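You operate a simulated robot arm through the tools that you are given. There is no shell and no other tool. Be economical: measure what you need, move in short steps, check, and stop when the job is done.

You run a simulated two-armed robot. Do the job below in one go: nothing can be reset, and whatever is moved stays where it is left.

## Task
Switch the swift brake lever off. Open the bobbin drawer, take the white bobbin from the inside of the bobbin drawer and leave it on the tool ledge, then shut the drawer. Open the left cupboard door of the bench, take the green guide wheel and put it on the upper shelf behind the left bench door, then shut the door. Carry the blue tray with both arms and set it on the board of the grey stand. Do these in any order. Set down upright: white bobbin.

The check looks at the end state, three seconds after you hand in, the way a careful person would. Anything else that was tipped, shoved, dropped, spilled or broken makes it a failure.

## Robot
Two 7-joint arms with two-finger parallel grippers on one trunk, on a base that drives. Base frame: it is fixed to the floor where the robot stands at the start and does not move with it; the origin is under the middle of the robot, x ahead of it, y to its left, z up; the surface under the hand at the start is at about z = 800. Units: mm, degrees, N and s.
The left shoulder is at the start at [70, 177, 1075], the right one opposite. With the tool pointing down near the work surface each hand reaches from about 300 to 740 mm from the robot's upright axis, wherever it stands, measured 20 degrees to its own side. Places, roughly: blue tray (22x39x12 cm) [6200, 7600, 800]; board of the grey stand [4200, 5200, 600]; bobbin drawer [1200, 100, 700]; green guide wheel (6x6x3 cm) [3700, 4800, 600]; left cupboard door of the bench [4100, 2600, 400]; swift brake lever [500, 0, 900]; tool ledge (22x38 cm) [-280, 1540, 880]; upper shelf behind the left bench door (54x26 cm) [4020, 2740, 440]; white bobbin (8x8x11 cm) [1200, 100, 700]. Payload 3.43 kg a hand.
The TCP of each hand is the grasp point between the finger pads, 30 mm short of the fingertips. In the tool frame z runs along the fingers and y along their closing line. The gripper opens to 94 mm. The fingers are 28 mm wide and 10 mm thick; the gripper's body (50 by 96 mm) begins 55 mm behind the TCP.
Orientation is that of the tool frame in the base frame, as [roll, pitch, yaw] about the fixed x, y, z axes, in that order (R = Rz(yaw) Ry(pitch) Rx(roll)). With the fingers straight down and closing along the base's y, the tool's x points along the base's -x, its y along +y and its z along -z.

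## Interface
- The arms move only by the tool play_rows. It takes "left_moves", "right_moves" or both (then of equal length, played together; a hand with none holds still); each is a list of rows, each an object of numbers (a shift or turn left out is 0, a gripper value left out holds the last): "ax", "ay", "az": the turn, a rotation vector about the tool's x, y, z in rad; "x", "y", "z": the shift along the tool's x, y, z in mm; "grip": the opening, from 0 (shut) to 1 (fully open). In form: [{"ax": .., "ay": .., "az": .., "x": .., "y": .., "z": .., "grip": ..}, ...]. A call has 1 to 8 rows; each row shifts and turns the commanded pose from where the row before left it, along the tool's axes as they then stand. Each row takes 0.2 s and may step no farther than 50 mm and 8.6 degrees from the row before; otherwise, or with a gripper value out of range, the whole call is refused. A pose out of reach is approached as far as the arm can. The call stops where the force on the tool passes 40 N (or 10 N more than at its start, if that is more) or the arm is blocked; 0.2 s more then pass. Each finger travels about 153 mm/s and halts on what it meets, pressing with about 35 N; the grip force reading is that of the motor and also rises with nothing between the fingers. The clock runs only during rows and for 0.2 s after the last one: add rows that do not move to give the fingers time. The reply holds the time, the measured pose of the TCP, the force on the tool along the base axes, the opening and the grip force, in the units named above and with some noise, with the torque about the TCP (base axes, N m) and any sound that the robot's microphone picked up.
- Cameras (640 x 400 px; columns grow to the right, rows downward): "scene" is now at [136.7, -2.7, 1388.1]; the picture's right is [-0.01, -1.00, 0.00], its down [-0.61, 0.01, -0.79] and it looks along [0.79, -0.01, -0.61] (base axes); focal length 248 px, centre (320, 200). "left" rides on the left gripper at [76, -14, -102] in its tool frame; the picture's right is [0.18, 0.98, 0.00], its down [-0.75, 0.14, -0.64] and it looks along [-0.63, 0.12, 0.77] (tool axes); focal length 243 px, centre (320, 200). "right" rides on the right gripper at [76, 14, -102] in its tool frame; the picture's right is [-0.18, 0.98, 0.00], its down [-0.75, -0.14, -0.64] and it looks along [-0.63, -0.12, 0.77] (tool axes); focal length 243 px, centre (320, 200). There is no depth. A picture from a camera that has moved, and an enlarged one, comes with that camera's place and axes in the base frame and with its lens.
- snapshot(camera): a new picture of that camera. The clock stands still meanwhile.
- slide_trunk(by): slides the trunk up (or, below 0, down) by that many mm; the arms and the scene camera ride with it, the base frame stays. It gives what a move gives, with no picture.
- steer(legs): drives the robot by 1 to 6 legs, each [ahead, turn to the left] in mm and degrees, along the robot's own axes; the way and the turn of a leg run together, so that a leg with both is an arc; at most 1500 mm and 180 degrees a leg. The arms and the cameras ride along, it lands a little off, and it stops where it bumps. It gives what a move gives.
- aim_head(pan, tilt): turns the head with the scene camera to pan (to the left, within 86 degrees either way) and tilt (down, from -29 to 69), counted from straight ahead of the robot. It gives what a move gives.
- zoom(camera, box): a new picture of the part [left, top, right, bottom] of that camera's present view, enlarged. The clock stands still meanwhile.
- hand_in(): hands the job in; it is judged then, once.

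Work in short steps. Places have to be worked out from the pictures, the camera data and where the tool is seen: move nearer, look again, correct. Check each grasp and each placing, and mend what went wrong. You have 165 turns and 118 pictures in all, those below and enlarged ones among them. Open the grippers and draw the arms clear of the work before you hand the job in, unless the task says otherwise; then end with one line.

The tools are called after ">>>" as name(argument=value, ...) on one line, values as JSON. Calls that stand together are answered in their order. play_rows: Moves the arms, as the interface text tells. Its arguments: {"type":"object","properties":{"left_moves":{"type":"array"},"right_moves":{"type":"array"}},"required":[]} The other tools are called the same way: slide_trunk (by) slides the trunk up or down; steer (legs) drives the base; aim_head (pan, tilt) turns the head that bears the scene camera; snapshot (camera) takes a picture; zoom (camera, box) takes an enlarged picture of a part of a camera's view; hand_in () hands the job in.

At the start:

```text
t: 0.0
left_ee_pos: [545.3, 217.8, 1075.5]
left_orientation: [180.0, -0.1, -179.9]
left_ft_force: [-0.9, 0.6, 0.0]
left_torque: [0.02, -0.02, 0.0]
left_finger_gap: 94.3
left_grip_force: 0.1
right_ee_pos: [554.5, -191.0, 1007.5]
right_orientation: [179.9, 0.0, 179.9]
right_ft_force: [0.0, -0.2, 0.4]
right_torque: [0.02, -0.04, 0.0]
right_finger_gap: 94.0
right_grip_force: 0.0
trunk travel left (down, up): [-655.0, 185.0]
robot x, y, heading: [2.6, 3.1, -0.0]
head pan, tilt: [-0.8, 37.5]
```

scene: 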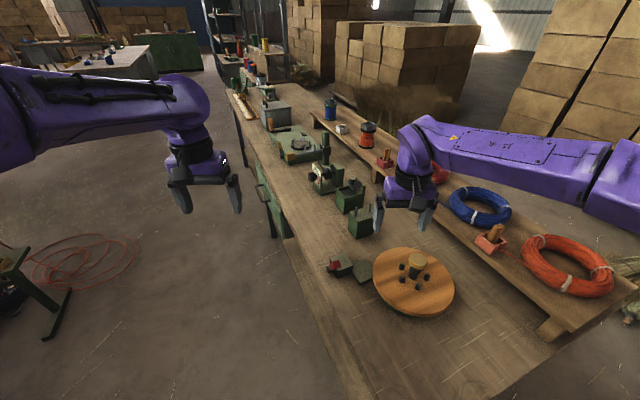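
right: 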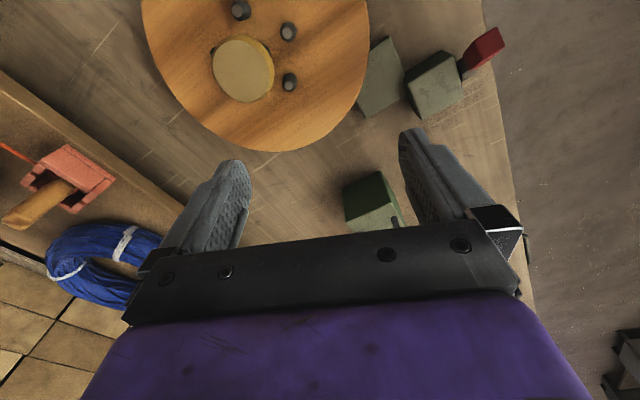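
left: 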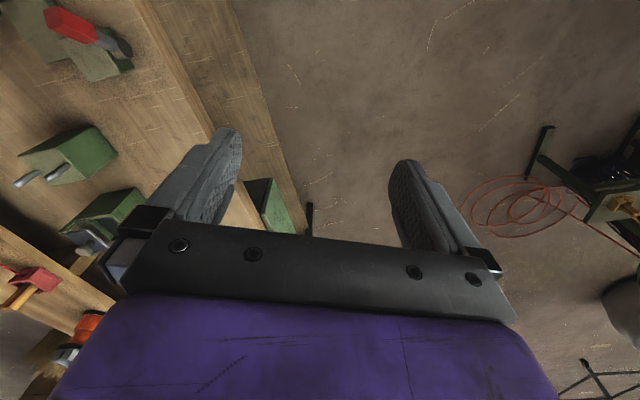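

The red-handled lever by the wooden disc seems to be the swift brake; I zoom in on it and on the drawer at the bench's front.

>>> zoom(camera="scene", box=[280, 220, 440, 320])

>>> zoom(camera="scene", box=[210, 60, 410, 250])

>>> zoom(camera="right", box=[320, 0, 540, 140])

```text
4.00 times, centred on (360, 270) of scene
camera zoom: at [136.7, -2.7, 1388.1], right [-0.01, -1.0, 0.0], down [-0.61, 0.01, -0.79], along [0.79, -0.01, -0.61], focal length 994 px, centre (160, -80)
```

zoom: 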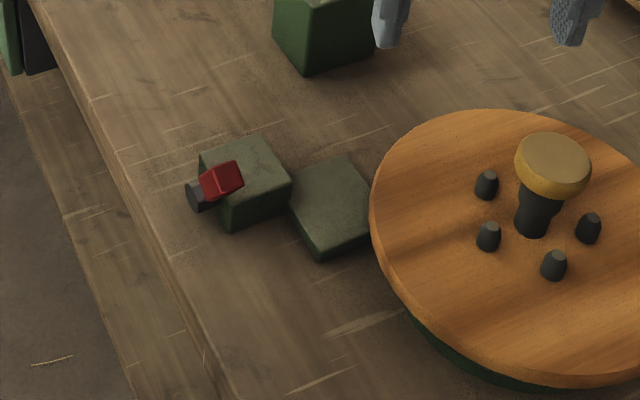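

```text
2.11 times, centred on (310, 155) of scene
camera zoom: at [136.7, -2.7, 1388.1], right [-0.01, -1.0, 0.0], down [-0.61, 0.01, -0.79], along [0.79, -0.01, -0.61], focal length 523 px, centre (341, 295)
```

zoom: 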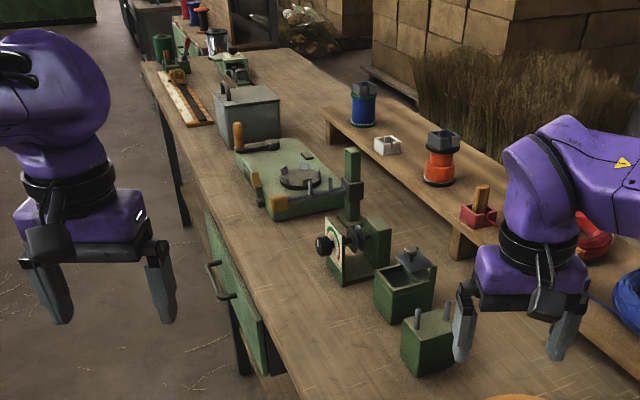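

```text
2.86 times, centred on (430, 70) of right
camera zoom: at [478.2, -176.1, 1110.7], right [0.18, 0.98, 0.0], down [0.75, -0.14, 0.64], along [0.63, -0.12, -0.77], focal length 693 px, centre (6, 571)
```

zoom: 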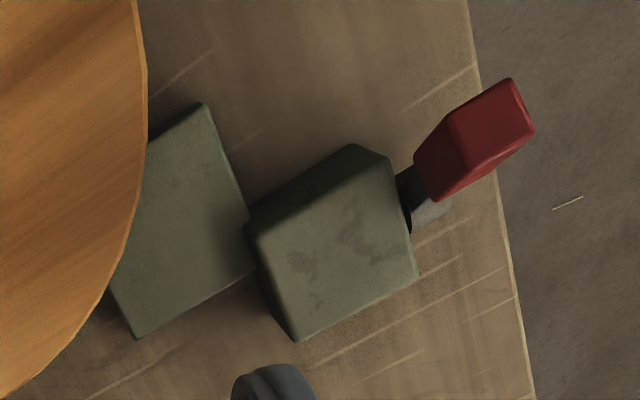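

The red handle triangulates to about [532,-46,875]. I zoom tighter to understand how it is hinged.

>>> zoom(camera="scene", box=[320, 245, 368, 275])

>>> zoom(camera="left", box=[0, 0, 160, 100])

```text
13.33 times, centred on (344, 260) of scene
camera zoom: at [136.7, -2.7, 1388.1], right [-0.01, -1.0, 0.0], down [-0.61, 0.01, -0.79], along [0.79, -0.01, -0.61], focal length 3313 px, centre (0, -600)
```

zoom: 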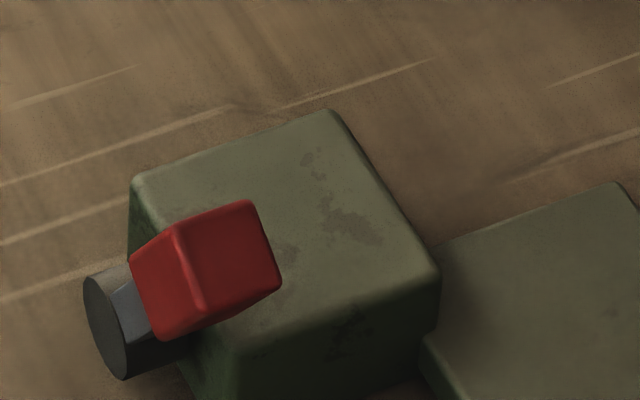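

```text
4.00 times, centred on (80, 50) of left
camera zoom: at [468.5, 203.8, 1179.0], right [-0.18, 0.98, 0.0], down [0.75, 0.14, 0.64], along [0.63, 0.12, -0.77], focal length 970 px, centre (1280, 800)
```

zoom: 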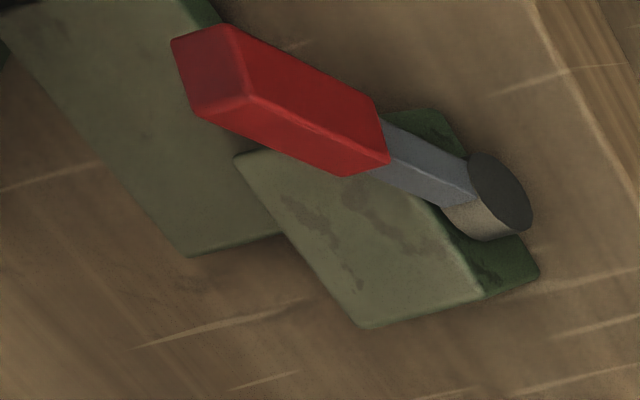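

The lever is hinged on a horizontal axle: pivot about [559,-36,817], tip about [530,-50,882], leaning ~26° towards −u with u≈(0.905,0.43). I'll shut the right hand's fingers and bring it behind the lever, then look.

>>> play_rows(right_moves=[{"x": 23, "y": 40.5, "grip": 0}, {"x": 23, "y": 40.5}, {"x": 23, "y": 40.5}, {"z": 30}, {"z": 30}, {"z": 0}])

>>> snapshot(camera="right")

>>> zoom(camera="scene", box=[280, 220, 440, 320])

```text
t: 1.4
left_ee_pos: [543.9, 218.7, 1075.6]
left_orientation: [-180.0, 0.0, 180.0]
left_ft_force: [-0.3, 0.1, -0.2]
left_torque: [0.02, -0.03, -0.01]
left_finger_gap: 94.1
left_grip_force: 0.0
right_ee_pos: [485.3, -69.2, 948.4]
right_orientation: [180.0, 0.0, -180.0]
right_ft_force: [-0.2, 0.2, -0.1]
right_torque: [0.0, -0.04, 0.0]
right_finger_gap: 0.1
right_grip_force: 32.6
trunk travel left (down, up): [-655.0, 185.0]
robot x, y, heading: [0.5, 1.7, 0.2]
head pan, tilt: [-0.8, 37.5]
```

```text
109 pictures are left
camera right: at [409.0, -53.8, 1050.3], right [0.18, 0.98, 0.0], down [0.75, -0.14, 0.64], along [0.63, -0.12, -0.77], focal length 243 px, centre (320, 200)
```

right: 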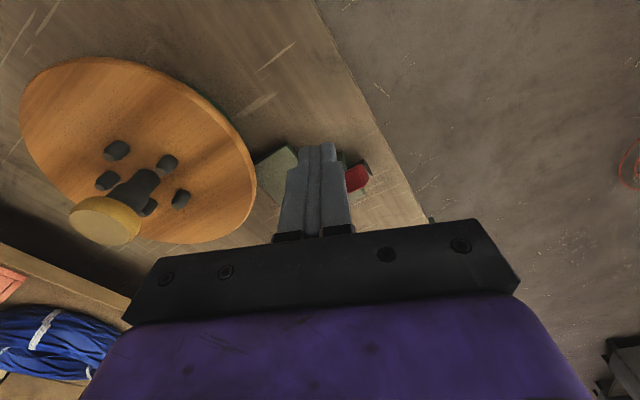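

```text
4.00 times, centred on (360, 270) of scene
camera zoom: at [136.1, -2.2, 1388.2], right [-0.01, -1.0, 0.0], down [-0.61, 0.01, -0.79], along [0.79, -0.01, -0.61], focal length 994 px, centre (160, -80)
```

zoom: 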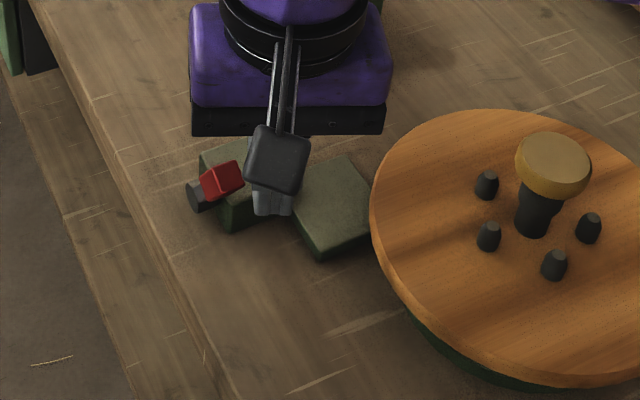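

The fingers are behind the handle. I lower them to the handle's height and push along u in small steps.

>>> play_rows(right_moves=[{"z": 28}, {"z": 27}, {"x": -13.5, "y": 6.5}, {"x": -13.5, "y": 6.5}, {"x": -9, "y": 4.3}, {"x": -9, "y": 4.3}, {"x": -9, "y": 4.3}])

>>> zoom(camera="scene", box=[300, 230, 396, 290])

```text
t: 3.0
left_ee_pos: [543.7, 217.8, 1077.6]
left_orientation: [-180.0, 0.1, -180.0]
left_ft_force: [-0.2, -0.1, 0.3]
left_torque: [-0.04, -0.02, -0.04]
left_finger_gap: 93.9
left_grip_force: 0.0
right_ee_pos: [539.1, -44.8, 893.8]
right_orientation: [179.9, 0.1, 179.9]
right_ft_force: [0.2, -4.2, 10.8]
right_torque: [0.12, -0.13, -0.07]
right_finger_gap: 0.0
right_grip_force: 33.3
trunk travel left (down, up): [-655.0, 185.0]
robot x, y, heading: [-1.8, -0.1, 0.1]
head pan, tilt: [-0.8, 37.5]
```

```text
6.67 times, centred on (348, 260) of scene
camera zoom: at [135.2, -3.5, 1388.4], right [-0.01, -1.0, 0.0], down [-0.61, 0.01, -0.79], along [0.79, -0.01, -0.61], focal length 1657 px, centre (133, -200)
```

zoom: 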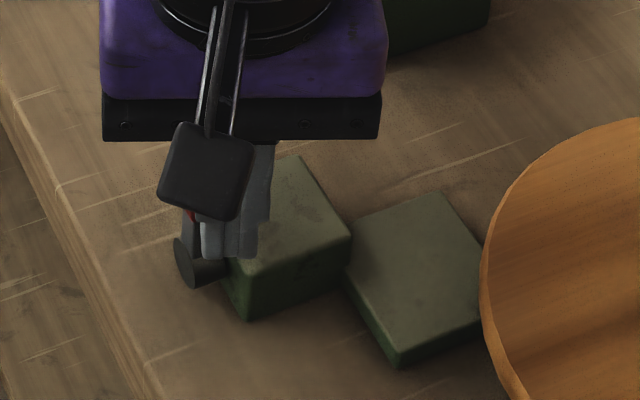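

The lever is being pushed and gives way. I keep pushing.

>>> play_rows(right_moves=[{"x": -8, "y": 3.8}, {"x": -8, "y": 3.8}, {"x": -8, "y": 3.8}, {"x": -5, "y": 2.4}])

>>> zoom(camera="scene", box=[300, 210, 396, 270])

```text
t: 4.0
left_ee_pos: [542.0, 216.0, 1079.0]
left_orientation: [179.9, 0.2, 179.8]
left_ft_force: [0.7, 1.2, 0.0]
left_torque: [0.01, -0.01, -0.01]
left_finger_gap: 94.1
left_grip_force: 0.1
right_ee_pos: [563.3, -31.1, 893.5]
right_orientation: [-179.9, -0.3, 180.0]
right_ft_force: [-24.0, -9.4, -2.3]
right_torque: [-0.38, 0.77, 0.09]
right_finger_gap: 0.1
right_grip_force: 33.4
trunk travel left (down, up): [-655.0, 185.0]
robot x, y, heading: [1.6, 1.0, 0.1]
head pan, tilt: [-0.8, 37.5]
```

```text
6.67 times, centred on (348, 240) of scene
camera zoom: at [132.0, -4.7, 1388.5], right [-0.02, -1.0, 0.0], down [-0.61, 0.01, -0.8], along [0.8, -0.01, -0.61], focal length 1657 px, centre (133, -67)
```

zoom: 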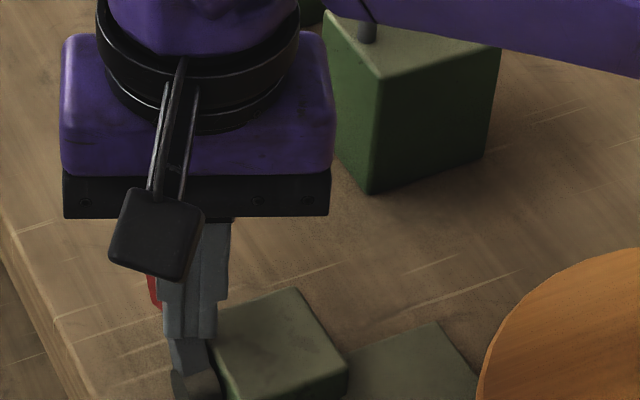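

Force has risen to ~25 N, presumably the end stop. I back off, lift, and look at the lever.

>>> play_rows(right_moves=[{"x": 25, "y": -12}, {"x": 25, "y": -12}, {"z": -45}, {"z": -45}, {"z": -40, "y": -40, "grip": 1}, {"y": -45}, {"y": -45}])

>>> zoom(camera="scene", box=[300, 230, 396, 290])

>>> zoom(camera="left", box=[0, 0, 160, 100])

```text
refused: row 5 steps farther than a row can; nothing moved
```

```text
6.67 times, centred on (348, 260) of scene
camera zoom: at [132.0, -4.7, 1388.5], right [-0.02, -1.0, 0.0], down [-0.61, 0.01, -0.8], along [0.8, -0.01, -0.61], focal length 1657 px, centre (133, -200)
```

zoom: 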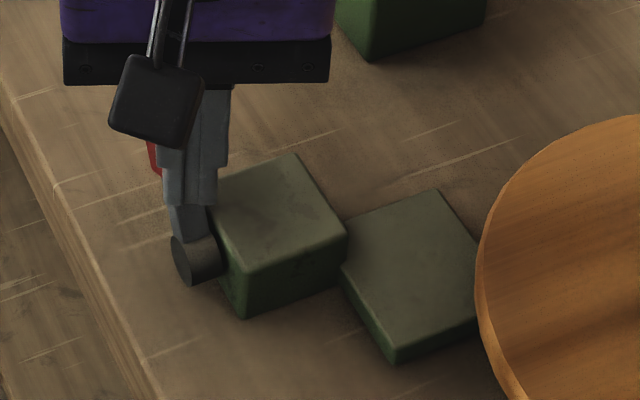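

```text
4.00 times, centred on (80, 50) of left
camera zoom: at [464.8, 201.7, 1180.9], right [-0.18, 0.98, 0.0], down [0.75, 0.14, 0.64], along [0.63, 0.12, -0.76], focal length 970 px, centre (1280, 800)
```

zoom: 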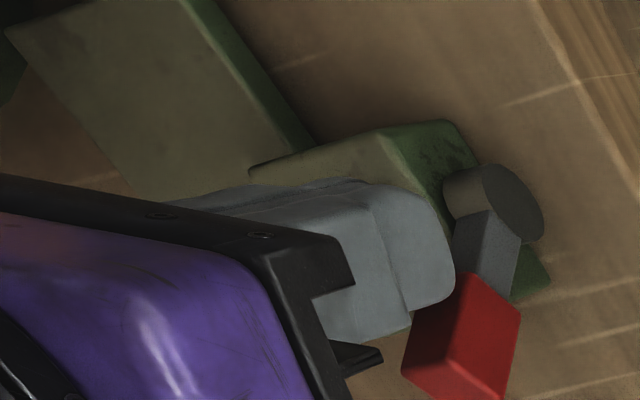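

The lever now leans the other way. I repeat the retreat with legal steps.

>>> play_rows(right_moves=[{"x": 25, "y": -12}, {"x": 25, "y": -12}, {"z": -45}, {"z": -45}, {"z": -40, "y": -20}, {"y": -45}, {"y": -45}])

>>> zoom(camera="scene", box=[300, 230, 396, 290])

>>> zoom(camera="left", box=[0, 0, 240, 150])

```text
t: 5.6
left_ee_pos: [544.6, 216.5, 1076.9]
left_orientation: [179.9, -0.1, 180.0]
left_ft_force: [0.1, -0.9, -0.2]
left_torque: [0.01, -0.01, 0.0]
left_finger_gap: 94.1
left_grip_force: 0.0
right_ee_pos: [518.8, -165.2, 1023.3]
right_orientation: [179.9, 0.0, 180.0]
right_ft_force: [0.2, 0.3, -0.6]
right_torque: [0.01, 0.0, -0.02]
right_finger_gap: 0.0
right_grip_force: 32.8
trunk travel left (down, up): [-655.0, 185.0]
robot x, y, heading: [-0.2, 2.1, 0.0]
head pan, tilt: [-0.8, 37.5]
```

```text
6.67 times, centred on (348, 260) of scene
camera zoom: at [136.0, -4.8, 1388.2], right [-0.01, -1.0, 0.0], down [-0.61, 0.01, -0.79], along [0.79, -0.01, -0.61], focal length 1657 px, centre (133, -200)
```

zoom: 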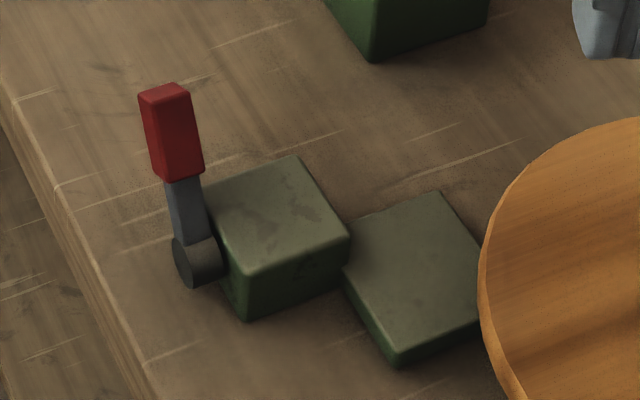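

```text
2.67 times, centred on (120, 75) of left
camera zoom: at [467.9, 201.9, 1179.7], right [-0.18, 0.98, 0.0], down [0.75, 0.14, 0.64], along [0.63, 0.12, -0.77], focal length 647 px, centre (853, 533)
```

zoom: 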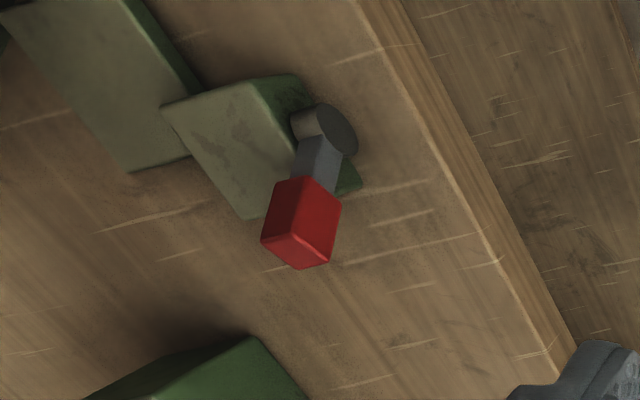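

The lever is off (it leans fully the other way, tip ≈[599,-23,876]). The drawer handle looks to be near [1086,252,700] with the bench yawed ~22–25°. I look left before driving there.

>>> aim_head(pan=50, tilt=35)

>>> snapshot(camera="scene")

```text
t: 6.8
left_ee_pos: [544.2, 217.7, 1076.4]
left_orientation: [180.0, 0.0, 180.0]
left_ft_force: [-0.5, -0.4, 0.5]
left_torque: [0.03, 0.0, 0.0]
left_finger_gap: 94.0
left_grip_force: 0.1
right_ee_pos: [519.1, -162.2, 1022.4]
right_orientation: [180.0, 0.0, 179.9]
right_ft_force: [-0.6, -0.5, -0.3]
right_torque: [0.02, -0.03, 0.02]
right_finger_gap: 0.1
right_grip_force: 32.8
trunk travel left (down, up): [-655.0, 185.0]
robot x, y, heading: [2.2, -0.5, 0.1]
head pan, tilt: [50.0, 35.0]
```

```text
101 pictures are left
camera scene: at [106.8, 66.0, 1391.9], right [0.77, -0.64, 0.0], down [-0.37, -0.44, -0.82], along [0.53, 0.63, -0.57], focal length 248 px, centre (320, 200)
```

scene: 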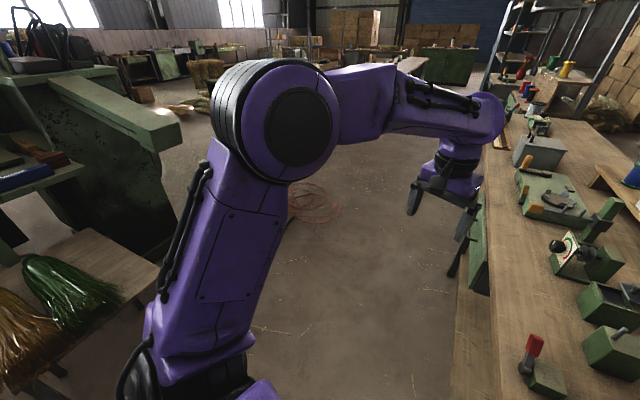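

The way ahead-left is clear. I raise the trunk for clearance and drive to stand in front of the drawer facing the bench.

>>> slide_trunk(by=120)

>>> steer(legs=[[0, 41], [1130, 0], [0, -106]])

>>> aim_head(pan=0, tilt=50)

>>> snapshot(camera="scene")

```text
t: 8.3
left_ee_pos: [544.4, 217.6, 1197.1]
left_orientation: [180.0, -0.1, -180.0]
left_ft_force: [0.1, -0.2, 0.4]
left_torque: [-0.01, 0.04, -0.02]
left_finger_gap: 94.1
left_grip_force: 0.0
right_ee_pos: [518.1, -162.2, 1142.7]
right_orientation: [-180.0, 0.0, -179.9]
right_ft_force: [-0.2, 0.5, 0.3]
right_torque: [0.01, -0.02, 0.04]
right_finger_gap: 0.0
right_grip_force: 32.9
trunk travel left (down, up): [-775.0, 65.0]
robot x, y, heading: [1.0, 0.8, 0.2]
head pan, tilt: [50.0, 35.0]
```

```text
t: 11.8
left_ee_pos: [319.7, 544.2, 1196.6]
left_orientation: [179.9, 0.0, -140.3]
left_ft_force: [0.3, 0.2, 0.4]
left_torque: [-0.02, 0.02, 0.0]
left_finger_gap: 93.9
left_grip_force: 0.1
right_ee_pos: [541.0, 233.6, 1141.2]
right_orientation: [179.7, -0.2, -140.3]
right_ft_force: [0.3, -0.6, -0.8]
right_torque: [0.04, 0.02, 0.02]
right_finger_gap: 0.0
right_grip_force: 33.1
trunk travel left (down, up): [-775.0, 65.0]
robot x, y, heading: [32.6, 29.5, 33.2]
head pan, tilt: [50.0, 35.0]
stopped in leg 2: the robot was blocked; the commanded pose is now the measured one
```

```text
t: 13.0
left_ee_pos: [316.8, 548.0, 1196.7]
left_orientation: [-179.8, 0.1, -140.3]
left_ft_force: [-0.1, -0.2, -1.0]
left_torque: [0.01, 0.03, -0.02]
left_finger_gap: 94.0
left_grip_force: 0.1
right_ee_pos: [538.7, 236.5, 1142.5]
right_orientation: [179.9, 0.0, -140.3]
right_ft_force: [0.5, -0.6, -0.1]
right_torque: [0.02, 0.0, 0.01]
right_finger_gap: 0.0
right_grip_force: 33.1
trunk travel left (down, up): [-775.0, 65.0]
robot x, y, heading: [34.1, 33.0, 33.1]
head pan, tilt: [0.0, 50.0]
```

```text
100 pictures are left
camera scene: at [140.2, 100.9, 1490.2], right [0.55, -0.84, 0.0], down [-0.64, -0.42, -0.64], along [0.54, 0.35, -0.77], focal length 248 px, centre (320, 200)
```

scene: 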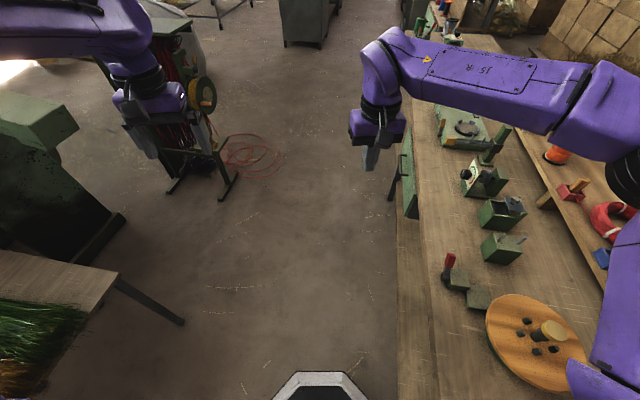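

The base bumped something on its right (the bench). I turn farther left so the drive leads away from the bench.

>>> steer(legs=[[0, 40], [250, 0]])

>>> snapshot(camera="scene")

```text
t: 14.5
left_ee_pos: [124.7, 583.4, 1196.4]
left_orientation: [179.7, 0.2, -122.7]
left_ft_force: [0.7, -0.4, -0.4]
left_torque: [-0.01, -0.03, -0.01]
left_finger_gap: 94.0
left_grip_force: 0.0
right_ee_pos: [436.3, 350.7, 1140.9]
right_orientation: [178.8, 0.5, -124.7]
right_ft_force: [0.5, 0.2, 0.5]
right_torque: [0.02, 0.0, -0.01]
right_finger_gap: 0.0
right_grip_force: 32.7
trunk travel left (down, up): [-775.0, 65.0]
robot x, y, heading: [4.9, 13.2, 43.4]
head pan, tilt: [0.0, 50.0]
stopped in leg 1: the robot was blocked; the commanded pose is now the measured one
```

```text
99 pictures are left
camera scene: at [95.6, 99.2, 1490.1], right [0.69, -0.72, 0.0], down [-0.56, -0.53, -0.64], along [0.47, 0.44, -0.77], focal length 248 px, centre (320, 200)
```

scene: 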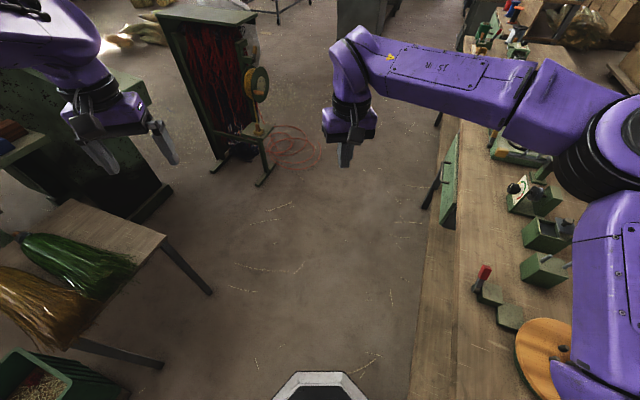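

Still blocked while turning. I look down to the right to find what the base touches.

>>> aim_head(pan=-80, tilt=60)

>>> snapshot(camera="scene")

>>> aim_head(pan=-25, tilt=69)

>>> snapshot(camera="scene")

```text
t: 16.1
left_ee_pos: [124.2, 583.1, 1196.5]
left_orientation: [-179.9, 0.2, -122.9]
left_ft_force: [-0.2, -0.4, 0.0]
left_torque: [-0.02, -0.02, -0.04]
left_finger_gap: 94.2
left_grip_force: 0.1
right_ee_pos: [436.0, 350.9, 1140.6]
right_orientation: [178.8, 0.5, -124.8]
right_ft_force: [0.0, -0.6, 0.0]
right_torque: [-0.01, 0.01, 0.02]
right_finger_gap: 0.0
right_grip_force: 32.9
trunk travel left (down, up): [-775.0, 65.0]
robot x, y, heading: [3.2, 10.2, 43.7]
head pan, tilt: [-80.0, 60.0]
```

```text
98 pictures are left
camera scene: at [92.7, 6.2, 1477.6], right [-0.59, -0.81, 0.0], down [-0.7, 0.51, -0.5], along [0.4, -0.3, -0.87], focal length 248 px, centre (320, 200)
```

scene: 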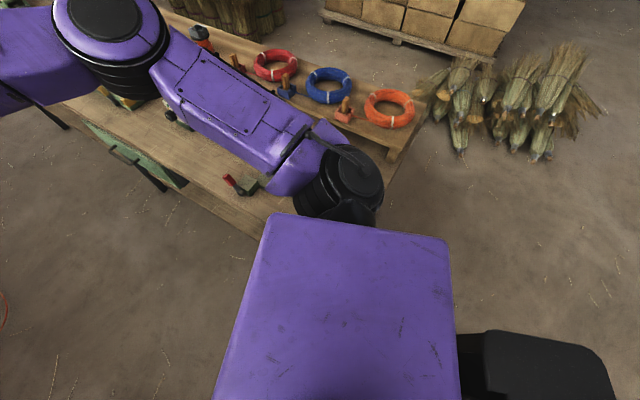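

```text
t: 17.3
left_ee_pos: [123.6, 583.4, 1197.8]
left_orientation: [180.0, 0.2, -122.8]
left_ft_force: [-0.5, 0.0, 0.4]
left_torque: [-0.03, 0.0, 0.03]
left_finger_gap: 94.3
left_grip_force: 0.0
right_ee_pos: [436.0, 351.1, 1139.6]
right_orientation: [178.7, 0.4, -124.7]
right_ft_force: [-0.1, 0.5, 0.7]
right_torque: [0.01, 0.01, 0.04]
right_finger_gap: 0.0
right_grip_force: 33.6
trunk travel left (down, up): [-775.0, 65.0]
robot x, y, heading: [1.5, 13.6, 43.3]
head pan, tilt: [-25.0, 68.8]
```

```text
97 pictures are left
camera scene: at [91.8, 63.4, 1468.2], right [0.32, -0.95, 0.0], down [-0.88, -0.3, -0.36], along [0.34, 0.12, -0.93], focal length 248 px, centre (320, 200)
```

scene: 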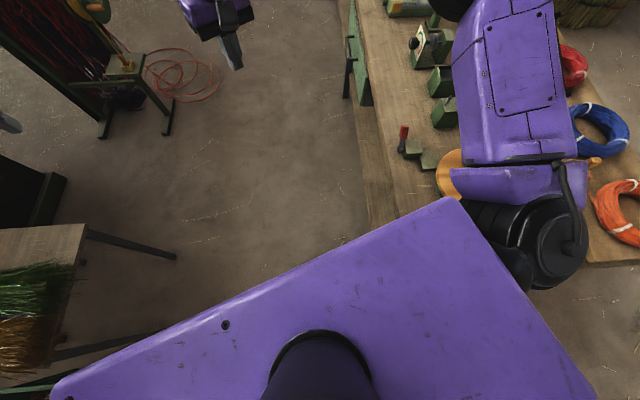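

The bench's near corner (~[182,-65]) is close by the base's right front. I back away first, then swing wide to the left.

>>> steer(legs=[[-250, 0], [0, 30], [600, 0]])

```text
t: 23.6
left_ee_pos: [-186.8, 971.4, 1197.0]
left_orientation: [-180.0, 0.3, -92.8]
left_ft_force: [-0.1, -0.3, 0.8]
left_torque: [-0.03, -0.02, -0.02]
left_finger_gap: 94.3
left_grip_force: 0.0
right_ee_pos: [200.1, 924.7, 1140.3]
right_orientation: [178.7, 0.5, -94.9]
right_ft_force: [-0.7, -0.6, 0.3]
right_torque: [0.03, 0.03, 0.0]
right_finger_gap: 0.1
right_grip_force: 32.9
trunk travel left (down, up): [-775.0, 65.0]
robot x, y, heading: [-10.0, 412.5, 73.5]
head pan, tilt: [-25.0, 68.8]
```

Free now. I turn to heading ~20°, drive alongside the bench to the drawer, and turn to face it.

>>> steer(legs=[[0, -53], [950, 0], [0, -87]])

>>> aim_head(pan=0, tilt=50)

>>> snapshot(camera="scene")

```text
t: 34.6
left_ee_pos: [1377.9, 415.6, 1197.8]
left_orientation: [-180.0, 0.2, 126.3]
left_ft_force: [0.4, -0.7, 0.1]
left_torque: [-0.03, -0.05, 0.0]
left_finger_gap: 94.0
left_grip_force: 0.0
right_ee_pos: [1048.9, 206.7, 1140.1]
right_orientation: [178.7, 0.5, 124.1]
right_ft_force: [-0.4, -0.5, 0.4]
right_torque: [0.05, 0.0, -0.02]
right_finger_gap: 0.1
right_grip_force: 32.8
trunk travel left (down, up): [-775.0, 65.0]
robot x, y, heading: [888.3, 735.1, -67.4]
head pan, tilt: [-25.0, 68.8]
```

```text
t: 35.5
left_ee_pos: [1379.0, 415.5, 1196.4]
left_orientation: [-179.9, 0.2, 126.2]
left_ft_force: [-1.0, 0.1, -0.1]
left_torque: [0.02, -0.06, 0.02]
left_finger_gap: 94.1
left_grip_force: 0.1
right_ee_pos: [1047.8, 206.7, 1140.9]
right_orientation: [178.8, 0.4, 124.3]
right_ft_force: [0.1, 0.1, 0.1]
right_torque: [0.01, 0.02, 0.02]
right_finger_gap: 0.2
right_grip_force: 32.6
trunk travel left (down, up): [-775.0, 65.0]
robot x, y, heading: [892.0, 733.9, -67.6]
head pan, tilt: [0.0, 50.0]
```

```text
96 pictures are left
camera scene: at [937.5, 614.6, 1490.2], right [-0.92, -0.38, 0.0], down [-0.29, 0.71, -0.64], along [0.25, -0.59, -0.77], focal length 248 px, centre (320, 200)
```

scene: 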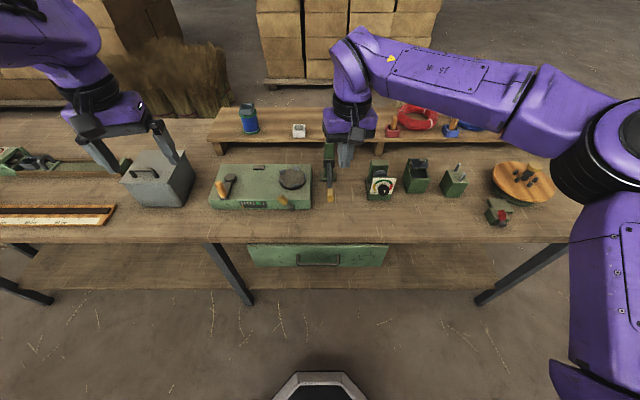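

I now face the bench squarely; the drawer handle is ~520 mm straight ahead. I zoom in on it.

>>> zoom(camera="scene", box=[240, 230, 400, 290])

>>> snapshot(camera="right")

```text
4.00 times, centred on (320, 260) of scene
camera zoom: at [937.5, 614.6, 1490.2], right [-0.92, -0.38, 0.0], down [-0.29, 0.71, -0.64], along [0.25, -0.59, -0.77], focal length 994 px, centre (320, -40)
```

zoom: 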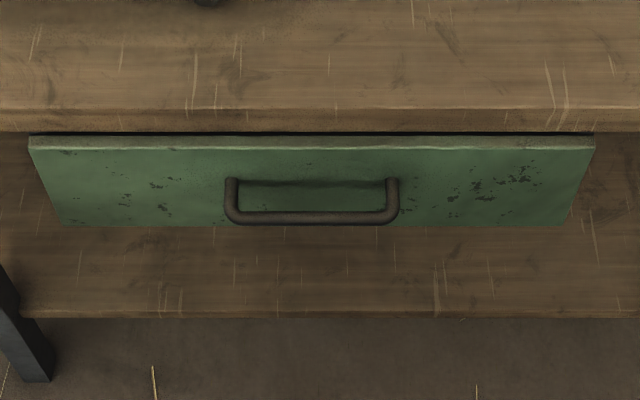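

```text
94 pictures are left
camera right: at [1014.5, 278.2, 1242.5], right [0.92, 0.4, 0.02], down [0.29, -0.71, 0.65], along [0.27, -0.58, -0.76], focal length 243 px, centre (320, 200)
```

right: 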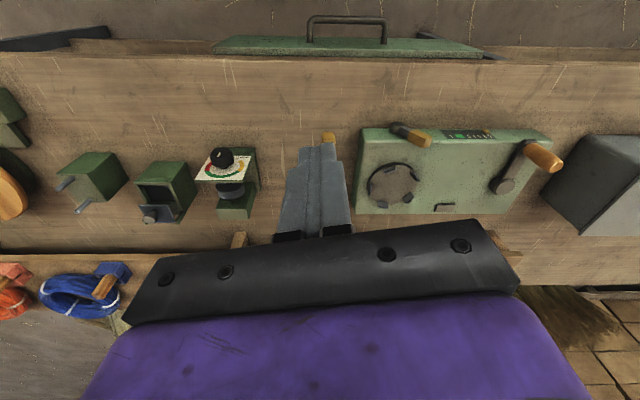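

The handle bar lies at about [1087,273,698], ~143 mm long, 39 mm proud of the front. I back up 100 mm, lower the trunk, and straighten the hands.

>>> steer(legs=[[-100, 0]])

>>> slide_trunk(by=-250)

>>> play_rows(left_moves=[{"az": 0.12}, {"az": 0.12}, {}, {}, {}, {}, {}, {}], right_moves=[{"az": 0.103, "grip": 1}, {"az": 0.103}, {"ay": -0.149}, {"ay": -0.149}, {"ay": -0.149}, {"ay": -0.149}, {"ay": -0.149}, {"ay": -0.149}])

```text
t: 36.7
left_ee_pos: [1339.1, 506.1, 1197.2]
left_orientation: [180.0, 0.0, 126.1]
left_ft_force: [0.3, 0.9, 0.2]
left_torque: [0.02, 0.02, 0.03]
left_finger_gap: 94.0
left_grip_force: 0.0
right_ee_pos: [1011.0, 299.4, 1139.4]
right_orientation: [178.7, 0.3, 124.2]
right_ft_force: [1.0, -0.1, 0.0]
right_torque: [0.0, 0.02, 0.02]
right_finger_gap: 0.0
right_grip_force: 32.8
trunk travel left (down, up): [-775.0, 65.0]
robot x, y, heading: [845.8, 825.9, -67.2]
head pan, tilt: [0.0, 50.0]
```

```text
t: 39.3
left_ee_pos: [1338.6, 507.9, 946.7]
left_orientation: [180.0, 0.3, 126.1]
left_ft_force: [0.1, 0.3, 0.0]
left_torque: [0.0, 0.01, 0.03]
left_finger_gap: 94.0
left_grip_force: 0.0
right_ee_pos: [1009.9, 300.8, 891.6]
right_orientation: [178.7, 0.5, 124.1]
right_ft_force: [0.4, 0.0, -0.1]
right_torque: [-0.02, 0.01, -0.01]
right_finger_gap: 0.0
right_grip_force: 33.3
trunk travel left (down, up): [-525.0, 315.0]
robot x, y, heading: [848.6, 824.5, -67.6]
head pan, tilt: [0.0, 50.0]
```

```text
t: 41.1
left_ee_pos: [1339.3, 507.9, 947.5]
left_orientation: [180.0, 0.2, 112.4]
left_ft_force: [-0.1, -0.1, -0.2]
left_torque: [-0.01, -0.01, -0.01]
left_finger_gap: 94.1
left_grip_force: 0.0
right_ee_pos: [1010.4, 300.9, 890.8]
right_orientation: [177.9, 51.5, 110.7]
right_ft_force: [-0.4, 0.4, -0.1]
right_torque: [-0.03, -0.02, 0.03]
right_finger_gap: 94.1
right_grip_force: 0.1
trunk travel left (down, up): [-525.0, 315.0]
robot x, y, heading: [853.2, 825.7, -67.6]
head pan, tilt: [0.0, 50.0]
```

The pitch is going well; I finish it and roll the hand so the fingers close vertically.

>>> play_rows(right_moves=[{"ay": -0.134}, {"ay": -0.134}, {"ay": -0.134}, {"ay": -0.134}, {"ay": -0.134}, {"az": 0.143}, {"az": 0.143}, {"az": 0.143}])

>>> play_rows(right_moves=[{"az": 0.143}, {"az": 0.143}, {"az": 0.143}, {"az": 0.143}, {"az": 0.143}, {"az": 0.143}, {"az": 0.143}, {"az": 0.143}])

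```text
t: 42.9
left_ee_pos: [1339.5, 508.7, 948.2]
left_orientation: [179.8, 0.3, 112.4]
left_ft_force: [-0.1, 0.4, -0.1]
left_torque: [-0.02, -0.01, 0.06]
left_finger_gap: 94.0
left_grip_force: 0.0
right_ee_pos: [1009.2, 300.1, 889.2]
right_orientation: [90.3, 63.9, 22.6]
right_ft_force: [-1.2, -0.3, -0.2]
right_torque: [0.03, 0.0, -0.02]
right_finger_gap: 93.9
right_grip_force: 0.1
trunk travel left (down, up): [-525.0, 315.0]
robot x, y, heading: [850.6, 827.7, -67.4]
head pan, tilt: [0.0, 50.0]
```

```text
t: 44.7
left_ee_pos: [1339.3, 507.7, 946.8]
left_orientation: [179.9, 0.2, 112.4]
left_ft_force: [0.4, 0.1, 0.5]
left_torque: [-0.01, 0.03, 0.0]
left_finger_gap: 94.0
left_grip_force: 0.1
right_ee_pos: [1009.8, 299.7, 890.2]
right_orientation: [90.1, -1.6, 22.5]
right_ft_force: [-0.3, -0.1, 0.4]
right_torque: [0.02, 0.03, 0.05]
right_finger_gap: 94.0
right_grip_force: 0.0
trunk travel left (down, up): [-525.0, 315.0]
robot x, y, heading: [850.8, 825.5, -67.6]
head pan, tilt: [0.0, 50.0]
```

The tool now points straight at the bench with vertical closing. I shift it to the handle's height, staying short of it, and look.

>>> play_rows(right_moves=[{"z": -30}, {"x": 20, "y": -43}, {"x": 20, "y": -43}, {"x": 21, "y": -43}, {"y": -43}, {"y": -20}, {}])

>>> snapshot(camera="right")

>>> zoom(camera="scene", box=[220, 150, 420, 275])

```text
t: 46.3
left_ee_pos: [1339.0, 508.3, 946.2]
left_orientation: [179.9, 0.1, 112.4]
left_ft_force: [-0.6, 0.3, 0.3]
left_torque: [-0.03, 0.0, 0.02]
left_finger_gap: 94.0
left_grip_force: 0.0
right_ee_pos: [1058.6, 353.8, 700.1]
right_orientation: [90.3, -1.3, 22.2]
right_ft_force: [-0.1, -0.2, -0.1]
right_torque: [0.0, 0.0, -0.02]
right_finger_gap: 94.2
right_grip_force: 0.0
trunk travel left (down, up): [-525.0, 315.0]
robot x, y, heading: [851.3, 825.9, -67.5]
head pan, tilt: [0.0, 50.0]
```

```text
93 pictures are left
camera right: at [1089.7, 478.2, 715.9], right [-0.19, -0.08, 0.98], down [-0.94, 0.31, -0.16], along [-0.29, -0.95, -0.14], focal length 243 px, centre (320, 200)
```

right: 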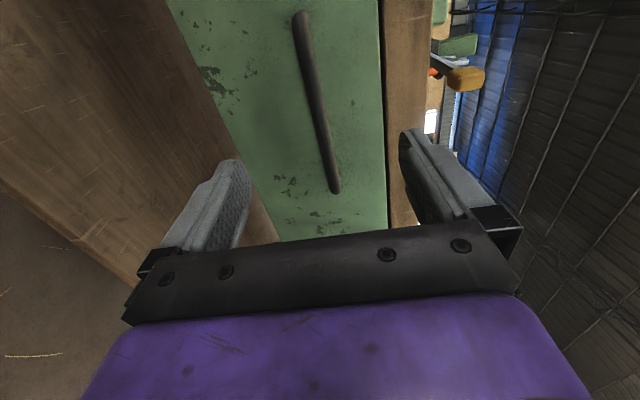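

```text
3.20 times, centred on (320, 212) of scene
camera zoom: at [898.9, 707.6, 1240.2], right [-0.92, -0.38, 0.0], down [-0.29, 0.71, -0.64], along [0.25, -0.59, -0.77], focal length 795 px, centre (320, 160)
```

zoom: 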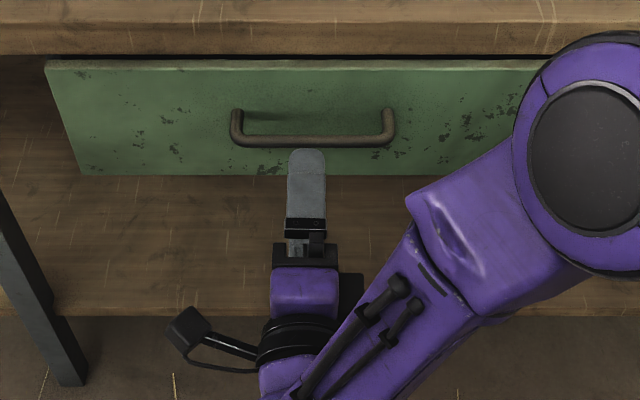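

The bar is level with the gap between the fingers (z≈699). I advance ~73 mm and close on it.

>>> play_rows(right_moves=[{"z": 37}, {"z": 36}, {}, {"grip": 0}, {}, {}, {}])

```text
t: 47.9
left_ee_pos: [1338.6, 508.0, 946.8]
left_orientation: [179.9, 0.1, 112.4]
left_ft_force: [-0.2, -0.4, 0.4]
left_torque: [-0.02, 0.01, 0.04]
left_finger_gap: 93.9
left_grip_force: 0.0
right_ee_pos: [1086.7, 285.7, 700.0]
right_orientation: [90.0, -1.5, 22.4]
right_ft_force: [-1.0, -2.1, 2.6]
right_torque: [-0.56, 1.21, 0.17]
right_finger_gap: 11.7
right_grip_force: 44.9
trunk travel left (down, up): [-525.0, 315.0]
robot x, y, heading: [851.3, 828.2, -67.4]
head pan, tilt: [0.0, 50.0]
```

The bar is gripped (11.7 mm). I pull the drawer open with the arm in small steps.

>>> play_rows(right_moves=[{"z": -15}, {"z": -20}, {"z": -25}, {"z": -25}, {"z": -25}, {"z": -20}])

>>> snapshot(camera="scene")

```text
t: 49.3
left_ee_pos: [1338.7, 508.9, 948.2]
left_orientation: [179.9, 0.3, 112.4]
left_ft_force: [0.6, 0.3, -0.2]
left_torque: [-0.01, 0.0, 0.04]
left_finger_gap: 94.2
left_grip_force: 0.1
right_ee_pos: [1037.1, 407.4, 698.4]
right_orientation: [90.1, -1.4, 22.3]
right_ft_force: [-6.9, -0.2, 12.0]
right_torque: [-0.65, 1.17, 0.54]
right_finger_gap: 12.0
right_grip_force: 45.0
trunk travel left (down, up): [-525.0, 315.0]
robot x, y, heading: [850.7, 827.7, -67.4]
head pan, tilt: [0.0, 50.0]
```

```text
91 pictures are left
camera scene: at [898.0, 708.7, 1240.5], right [-0.92, -0.38, 0.0], down [-0.29, 0.71, -0.64], along [0.25, -0.59, -0.77], focal length 248 px, centre (320, 200)
```

scene: 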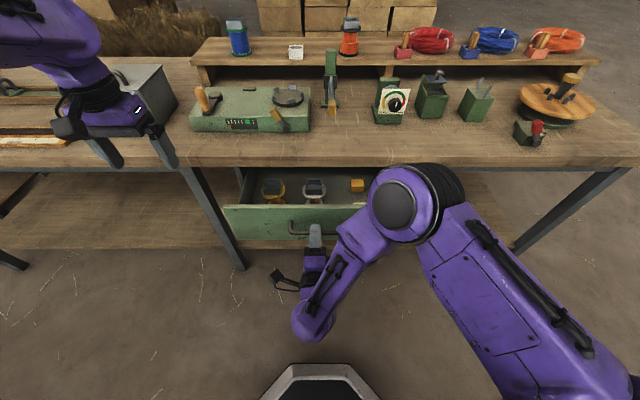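

It has opened ~130 mm and bobbins show inside. I pull the rest by driving back a little while holding.

>>> steer(legs=[[-80, 0]])

>>> snapshot(camera="scene")

```text
t: 50.3
left_ee_pos: [1307.8, 583.3, 948.0]
left_orientation: [179.9, 0.3, 112.4]
left_ft_force: [0.9, -1.1, 0.4]
left_torque: [-0.03, -0.01, 0.04]
left_finger_gap: 94.1
left_grip_force: 0.1
right_ee_pos: [1005.8, 479.6, 699.8]
right_orientation: [90.0, -1.5, 22.3]
right_ft_force: [-6.1, -3.9, 9.7]
right_torque: [-0.56, 1.05, -0.76]
right_finger_gap: 12.1
right_grip_force: 44.9
trunk travel left (down, up): [-525.0, 315.0]
robot x, y, heading: [820.0, 901.7, -67.4]
head pan, tilt: [0.0, 50.0]
```

```text
90 pictures are left
camera scene: at [867.2, 782.4, 1240.4], right [-0.92, -0.38, 0.0], down [-0.29, 0.71, -0.64], along [0.25, -0.59, -0.77], focal length 248 px, centre (320, 200)
```

scene: 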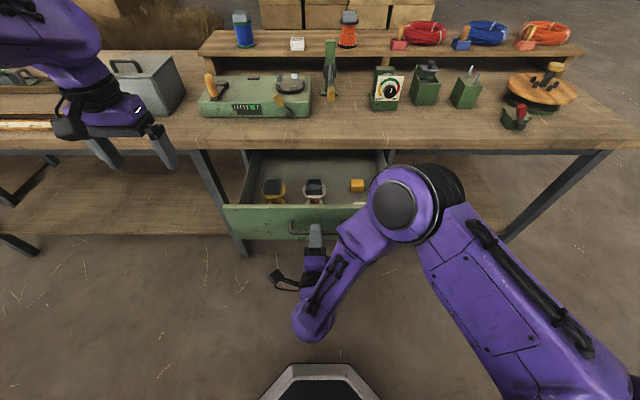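

The drawer is open ~210 mm, enough to reach. I release, retract the right hand and look into the drawer.

>>> play_rows(right_moves=[{"grip": 1}, {}, {}, {"z": -20}, {"z": -20}, {"z": -10}, {"x": -40}, {"x": -40}])

>>> zoom(camera="scene", box=[220, 140, 412, 260])

>>> zoom(camera="left", box=[0, 0, 320, 200])

```text
t: 52.1
left_ee_pos: [1309.5, 581.8, 947.9]
left_orientation: [179.9, 0.3, 112.5]
left_ft_force: [-0.5, -0.3, -0.4]
left_torque: [0.01, 0.01, -0.02]
left_finger_gap: 94.0
left_grip_force: 0.0
right_ee_pos: [911.4, 494.2, 698.6]
right_orientation: [90.2, -1.5, 22.3]
right_ft_force: [0.4, 0.4, -0.1]
right_torque: [-0.01, -0.04, 0.01]
right_finger_gap: 93.9
right_grip_force: 0.0
trunk travel left (down, up): [-525.0, 315.0]
robot x, y, heading: [817.4, 898.9, -67.4]
head pan, tilt: [0.0, 50.0]
```

```text
3.33 times, centred on (316, 200) of scene
camera zoom: at [868.3, 780.8, 1240.2], right [-0.92, -0.38, 0.0], down [-0.29, 0.71, -0.64], along [0.25, -0.59, -0.77], focal length 828 px, centre (333, 200)
```

zoom: 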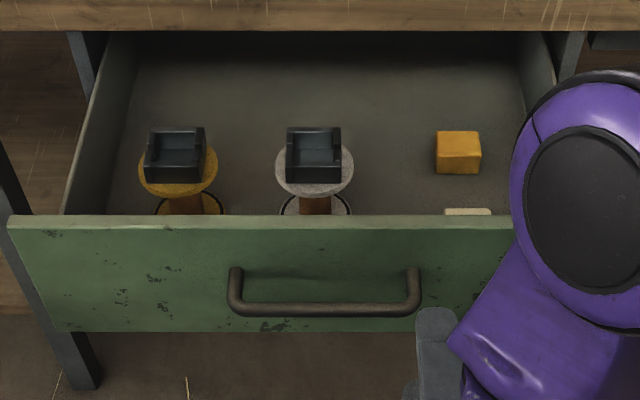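

```text
2.00 times, centred on (160, 100) of left
camera zoom: at [1265.8, 646.8, 1049.6], right [0.84, 0.54, 0.0], down [0.42, -0.64, 0.64], along [0.35, -0.54, -0.76], focal length 485 px, centre (640, 400)
```

zoom: 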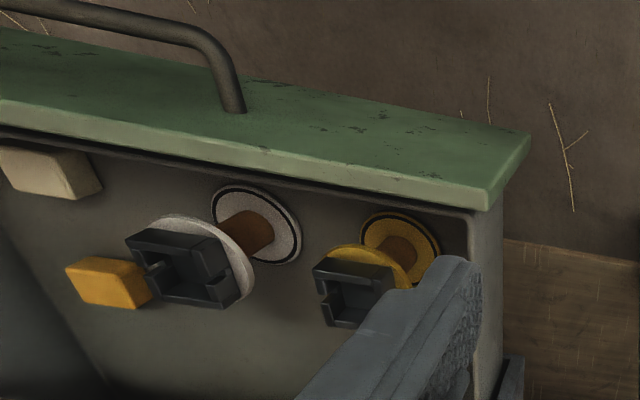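

The white bobbin's black cap is at ≈[1071,346,723], top disc ≈700. I'll take it with the left hand (already pointing down), leaving the right ready to push the drawer shut. Left moves above it.

>>> play_rows(left_moves=[{"x": -18, "y": -44}, {"x": -18, "y": -44}, {"x": -18, "y": -44}, {"x": -18, "y": -44}, {"x": -18, "y": -44}, {"x": -18, "y": -45}, {"x": -19, "y": -45}, {"z": 40}])

>>> snapshot(camera="left")

```text
t: 53.9
left_ee_pos: [1069.8, 345.5, 905.9]
left_orientation: [179.9, 0.2, 112.4]
left_ft_force: [0.6, -0.2, -0.2]
left_torque: [0.01, 0.01, -0.01]
left_finger_gap: 93.9
left_grip_force: 0.1
right_ee_pos: [913.3, 494.1, 697.5]
right_orientation: [90.2, -1.4, 22.3]
right_ft_force: [0.4, 0.3, 0.6]
right_torque: [-0.01, -0.02, 0.01]
right_finger_gap: 94.3
right_grip_force: 0.0
trunk travel left (down, up): [-525.0, 315.0]
robot x, y, heading: [817.4, 902.0, -67.4]
head pan, tilt: [0.0, 50.0]
```

```text
87 pictures are left
camera left: at [1027.8, 410.0, 1008.5], right [0.84, 0.55, 0.0], down [0.42, -0.64, 0.64], along [0.35, -0.54, -0.76], focal length 243 px, centre (320, 200)
```

left: 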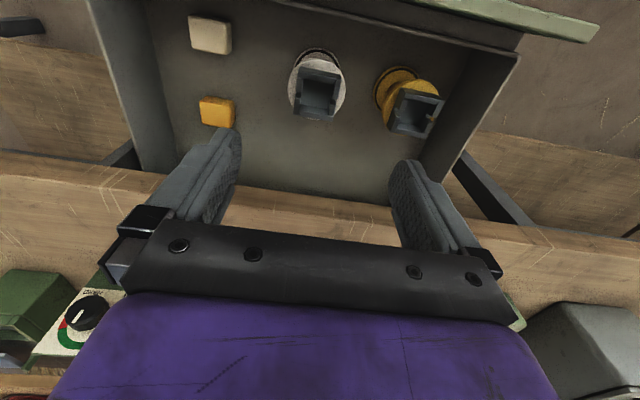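

The hand is over the cap. I descend most of the way and check.

>>> play_rows(left_moves=[{"x": -3, "y": -1, "z": 40}, {"z": 40}, {"z": 40}, {}])

>>> zoom(camera="left", box=[160, 60, 480, 260])

>>> zoom(camera="scene", box=[220, 120, 412, 240])

```text
t: 54.9
left_ee_pos: [1071.7, 342.6, 786.0]
left_orientation: [179.9, 0.2, 112.4]
left_ft_force: [-0.6, 1.0, 0.2]
left_torque: [0.01, 0.01, 0.03]
left_finger_gap: 94.3
left_grip_force: 0.0
right_ee_pos: [913.1, 494.9, 697.3]
right_orientation: [90.1, -1.4, 22.3]
right_ft_force: [-0.1, 0.8, 0.2]
right_torque: [-0.03, -0.01, 0.04]
right_finger_gap: 93.9
right_grip_force: 0.0
trunk travel left (down, up): [-525.0, 315.0]
robot x, y, heading: [820.1, 898.8, -67.5]
head pan, tilt: [0.0, 50.0]
```

```text
2.00 times, centred on (320, 160) of left
camera zoom: at [1028.8, 406.9, 888.2], right [0.84, 0.54, 0.0], down [0.42, -0.64, 0.65], along [0.35, -0.54, -0.76], focal length 485 px, centre (320, 280)
```

zoom: 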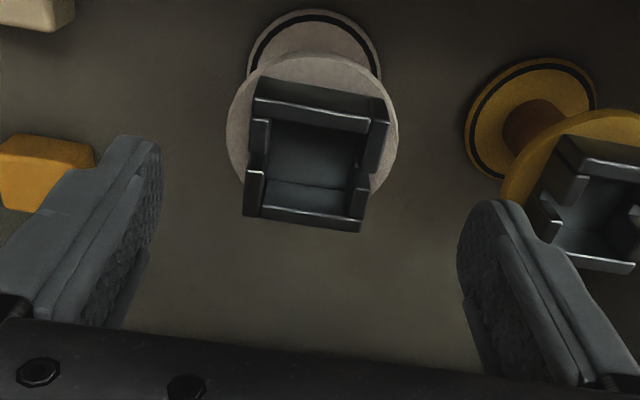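

```text
3.33 times, centred on (316, 180) of scene
camera zoom: at [868.3, 781.3, 1240.3], right [-0.92, -0.38, 0.0], down [-0.29, 0.71, -0.64], along [0.25, -0.59, -0.77], focal length 828 px, centre (333, 267)
```

zoom: 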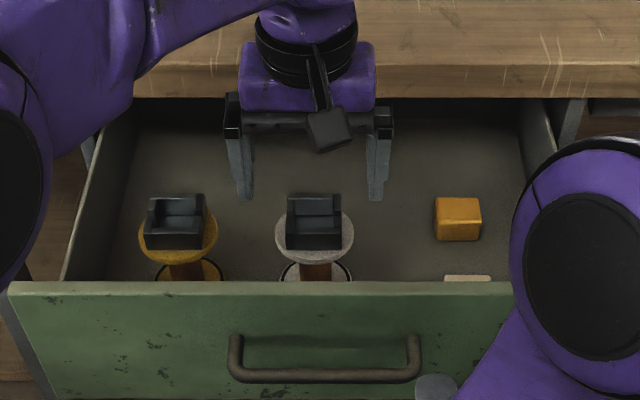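

The cap is centred between the fingers within a few mm. I descend onto it and close gently.

>>> play_rows(left_moves=[{"y": -3, "z": 26}, {"z": 26}, {}, {"grip": 0}, {}, {}, {}])

>>> zoom(camera="left", box=[160, 60, 480, 260])

```text
t: 56.5
left_ee_pos: [1069.6, 339.4, 735.8]
left_orientation: [179.9, 0.2, 112.4]
left_ft_force: [1.4, 0.0, 0.3]
left_torque: [-0.07, -0.04, -0.01]
left_finger_gap: 47.2
left_grip_force: 35.2
right_ee_pos: [913.3, 494.9, 697.4]
right_orientation: [90.1, -1.4, 22.3]
right_ft_force: [-0.3, 0.2, -0.2]
right_torque: [0.02, 0.05, -0.02]
right_finger_gap: 94.0
right_grip_force: 0.1
trunk travel left (down, up): [-525.0, 315.0]
robot x, y, heading: [818.2, 897.3, -67.4]
head pan, tilt: [0.0, 50.0]
```

```text
2.00 times, centred on (320, 160) of left
camera zoom: at [1026.4, 405.1, 837.7], right [0.84, 0.55, 0.0], down [0.42, -0.64, 0.65], along [0.35, -0.54, -0.76], focal length 485 px, centre (320, 280)
```

zoom: 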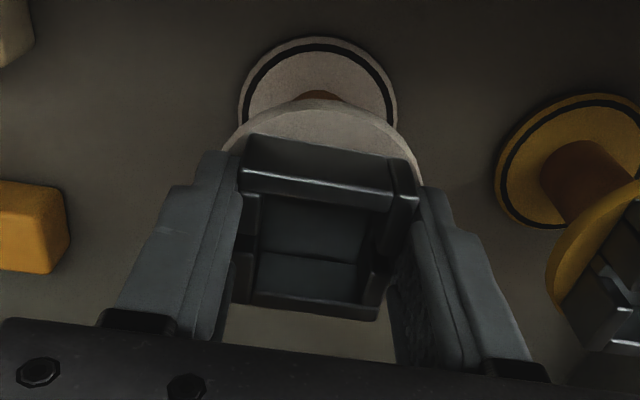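

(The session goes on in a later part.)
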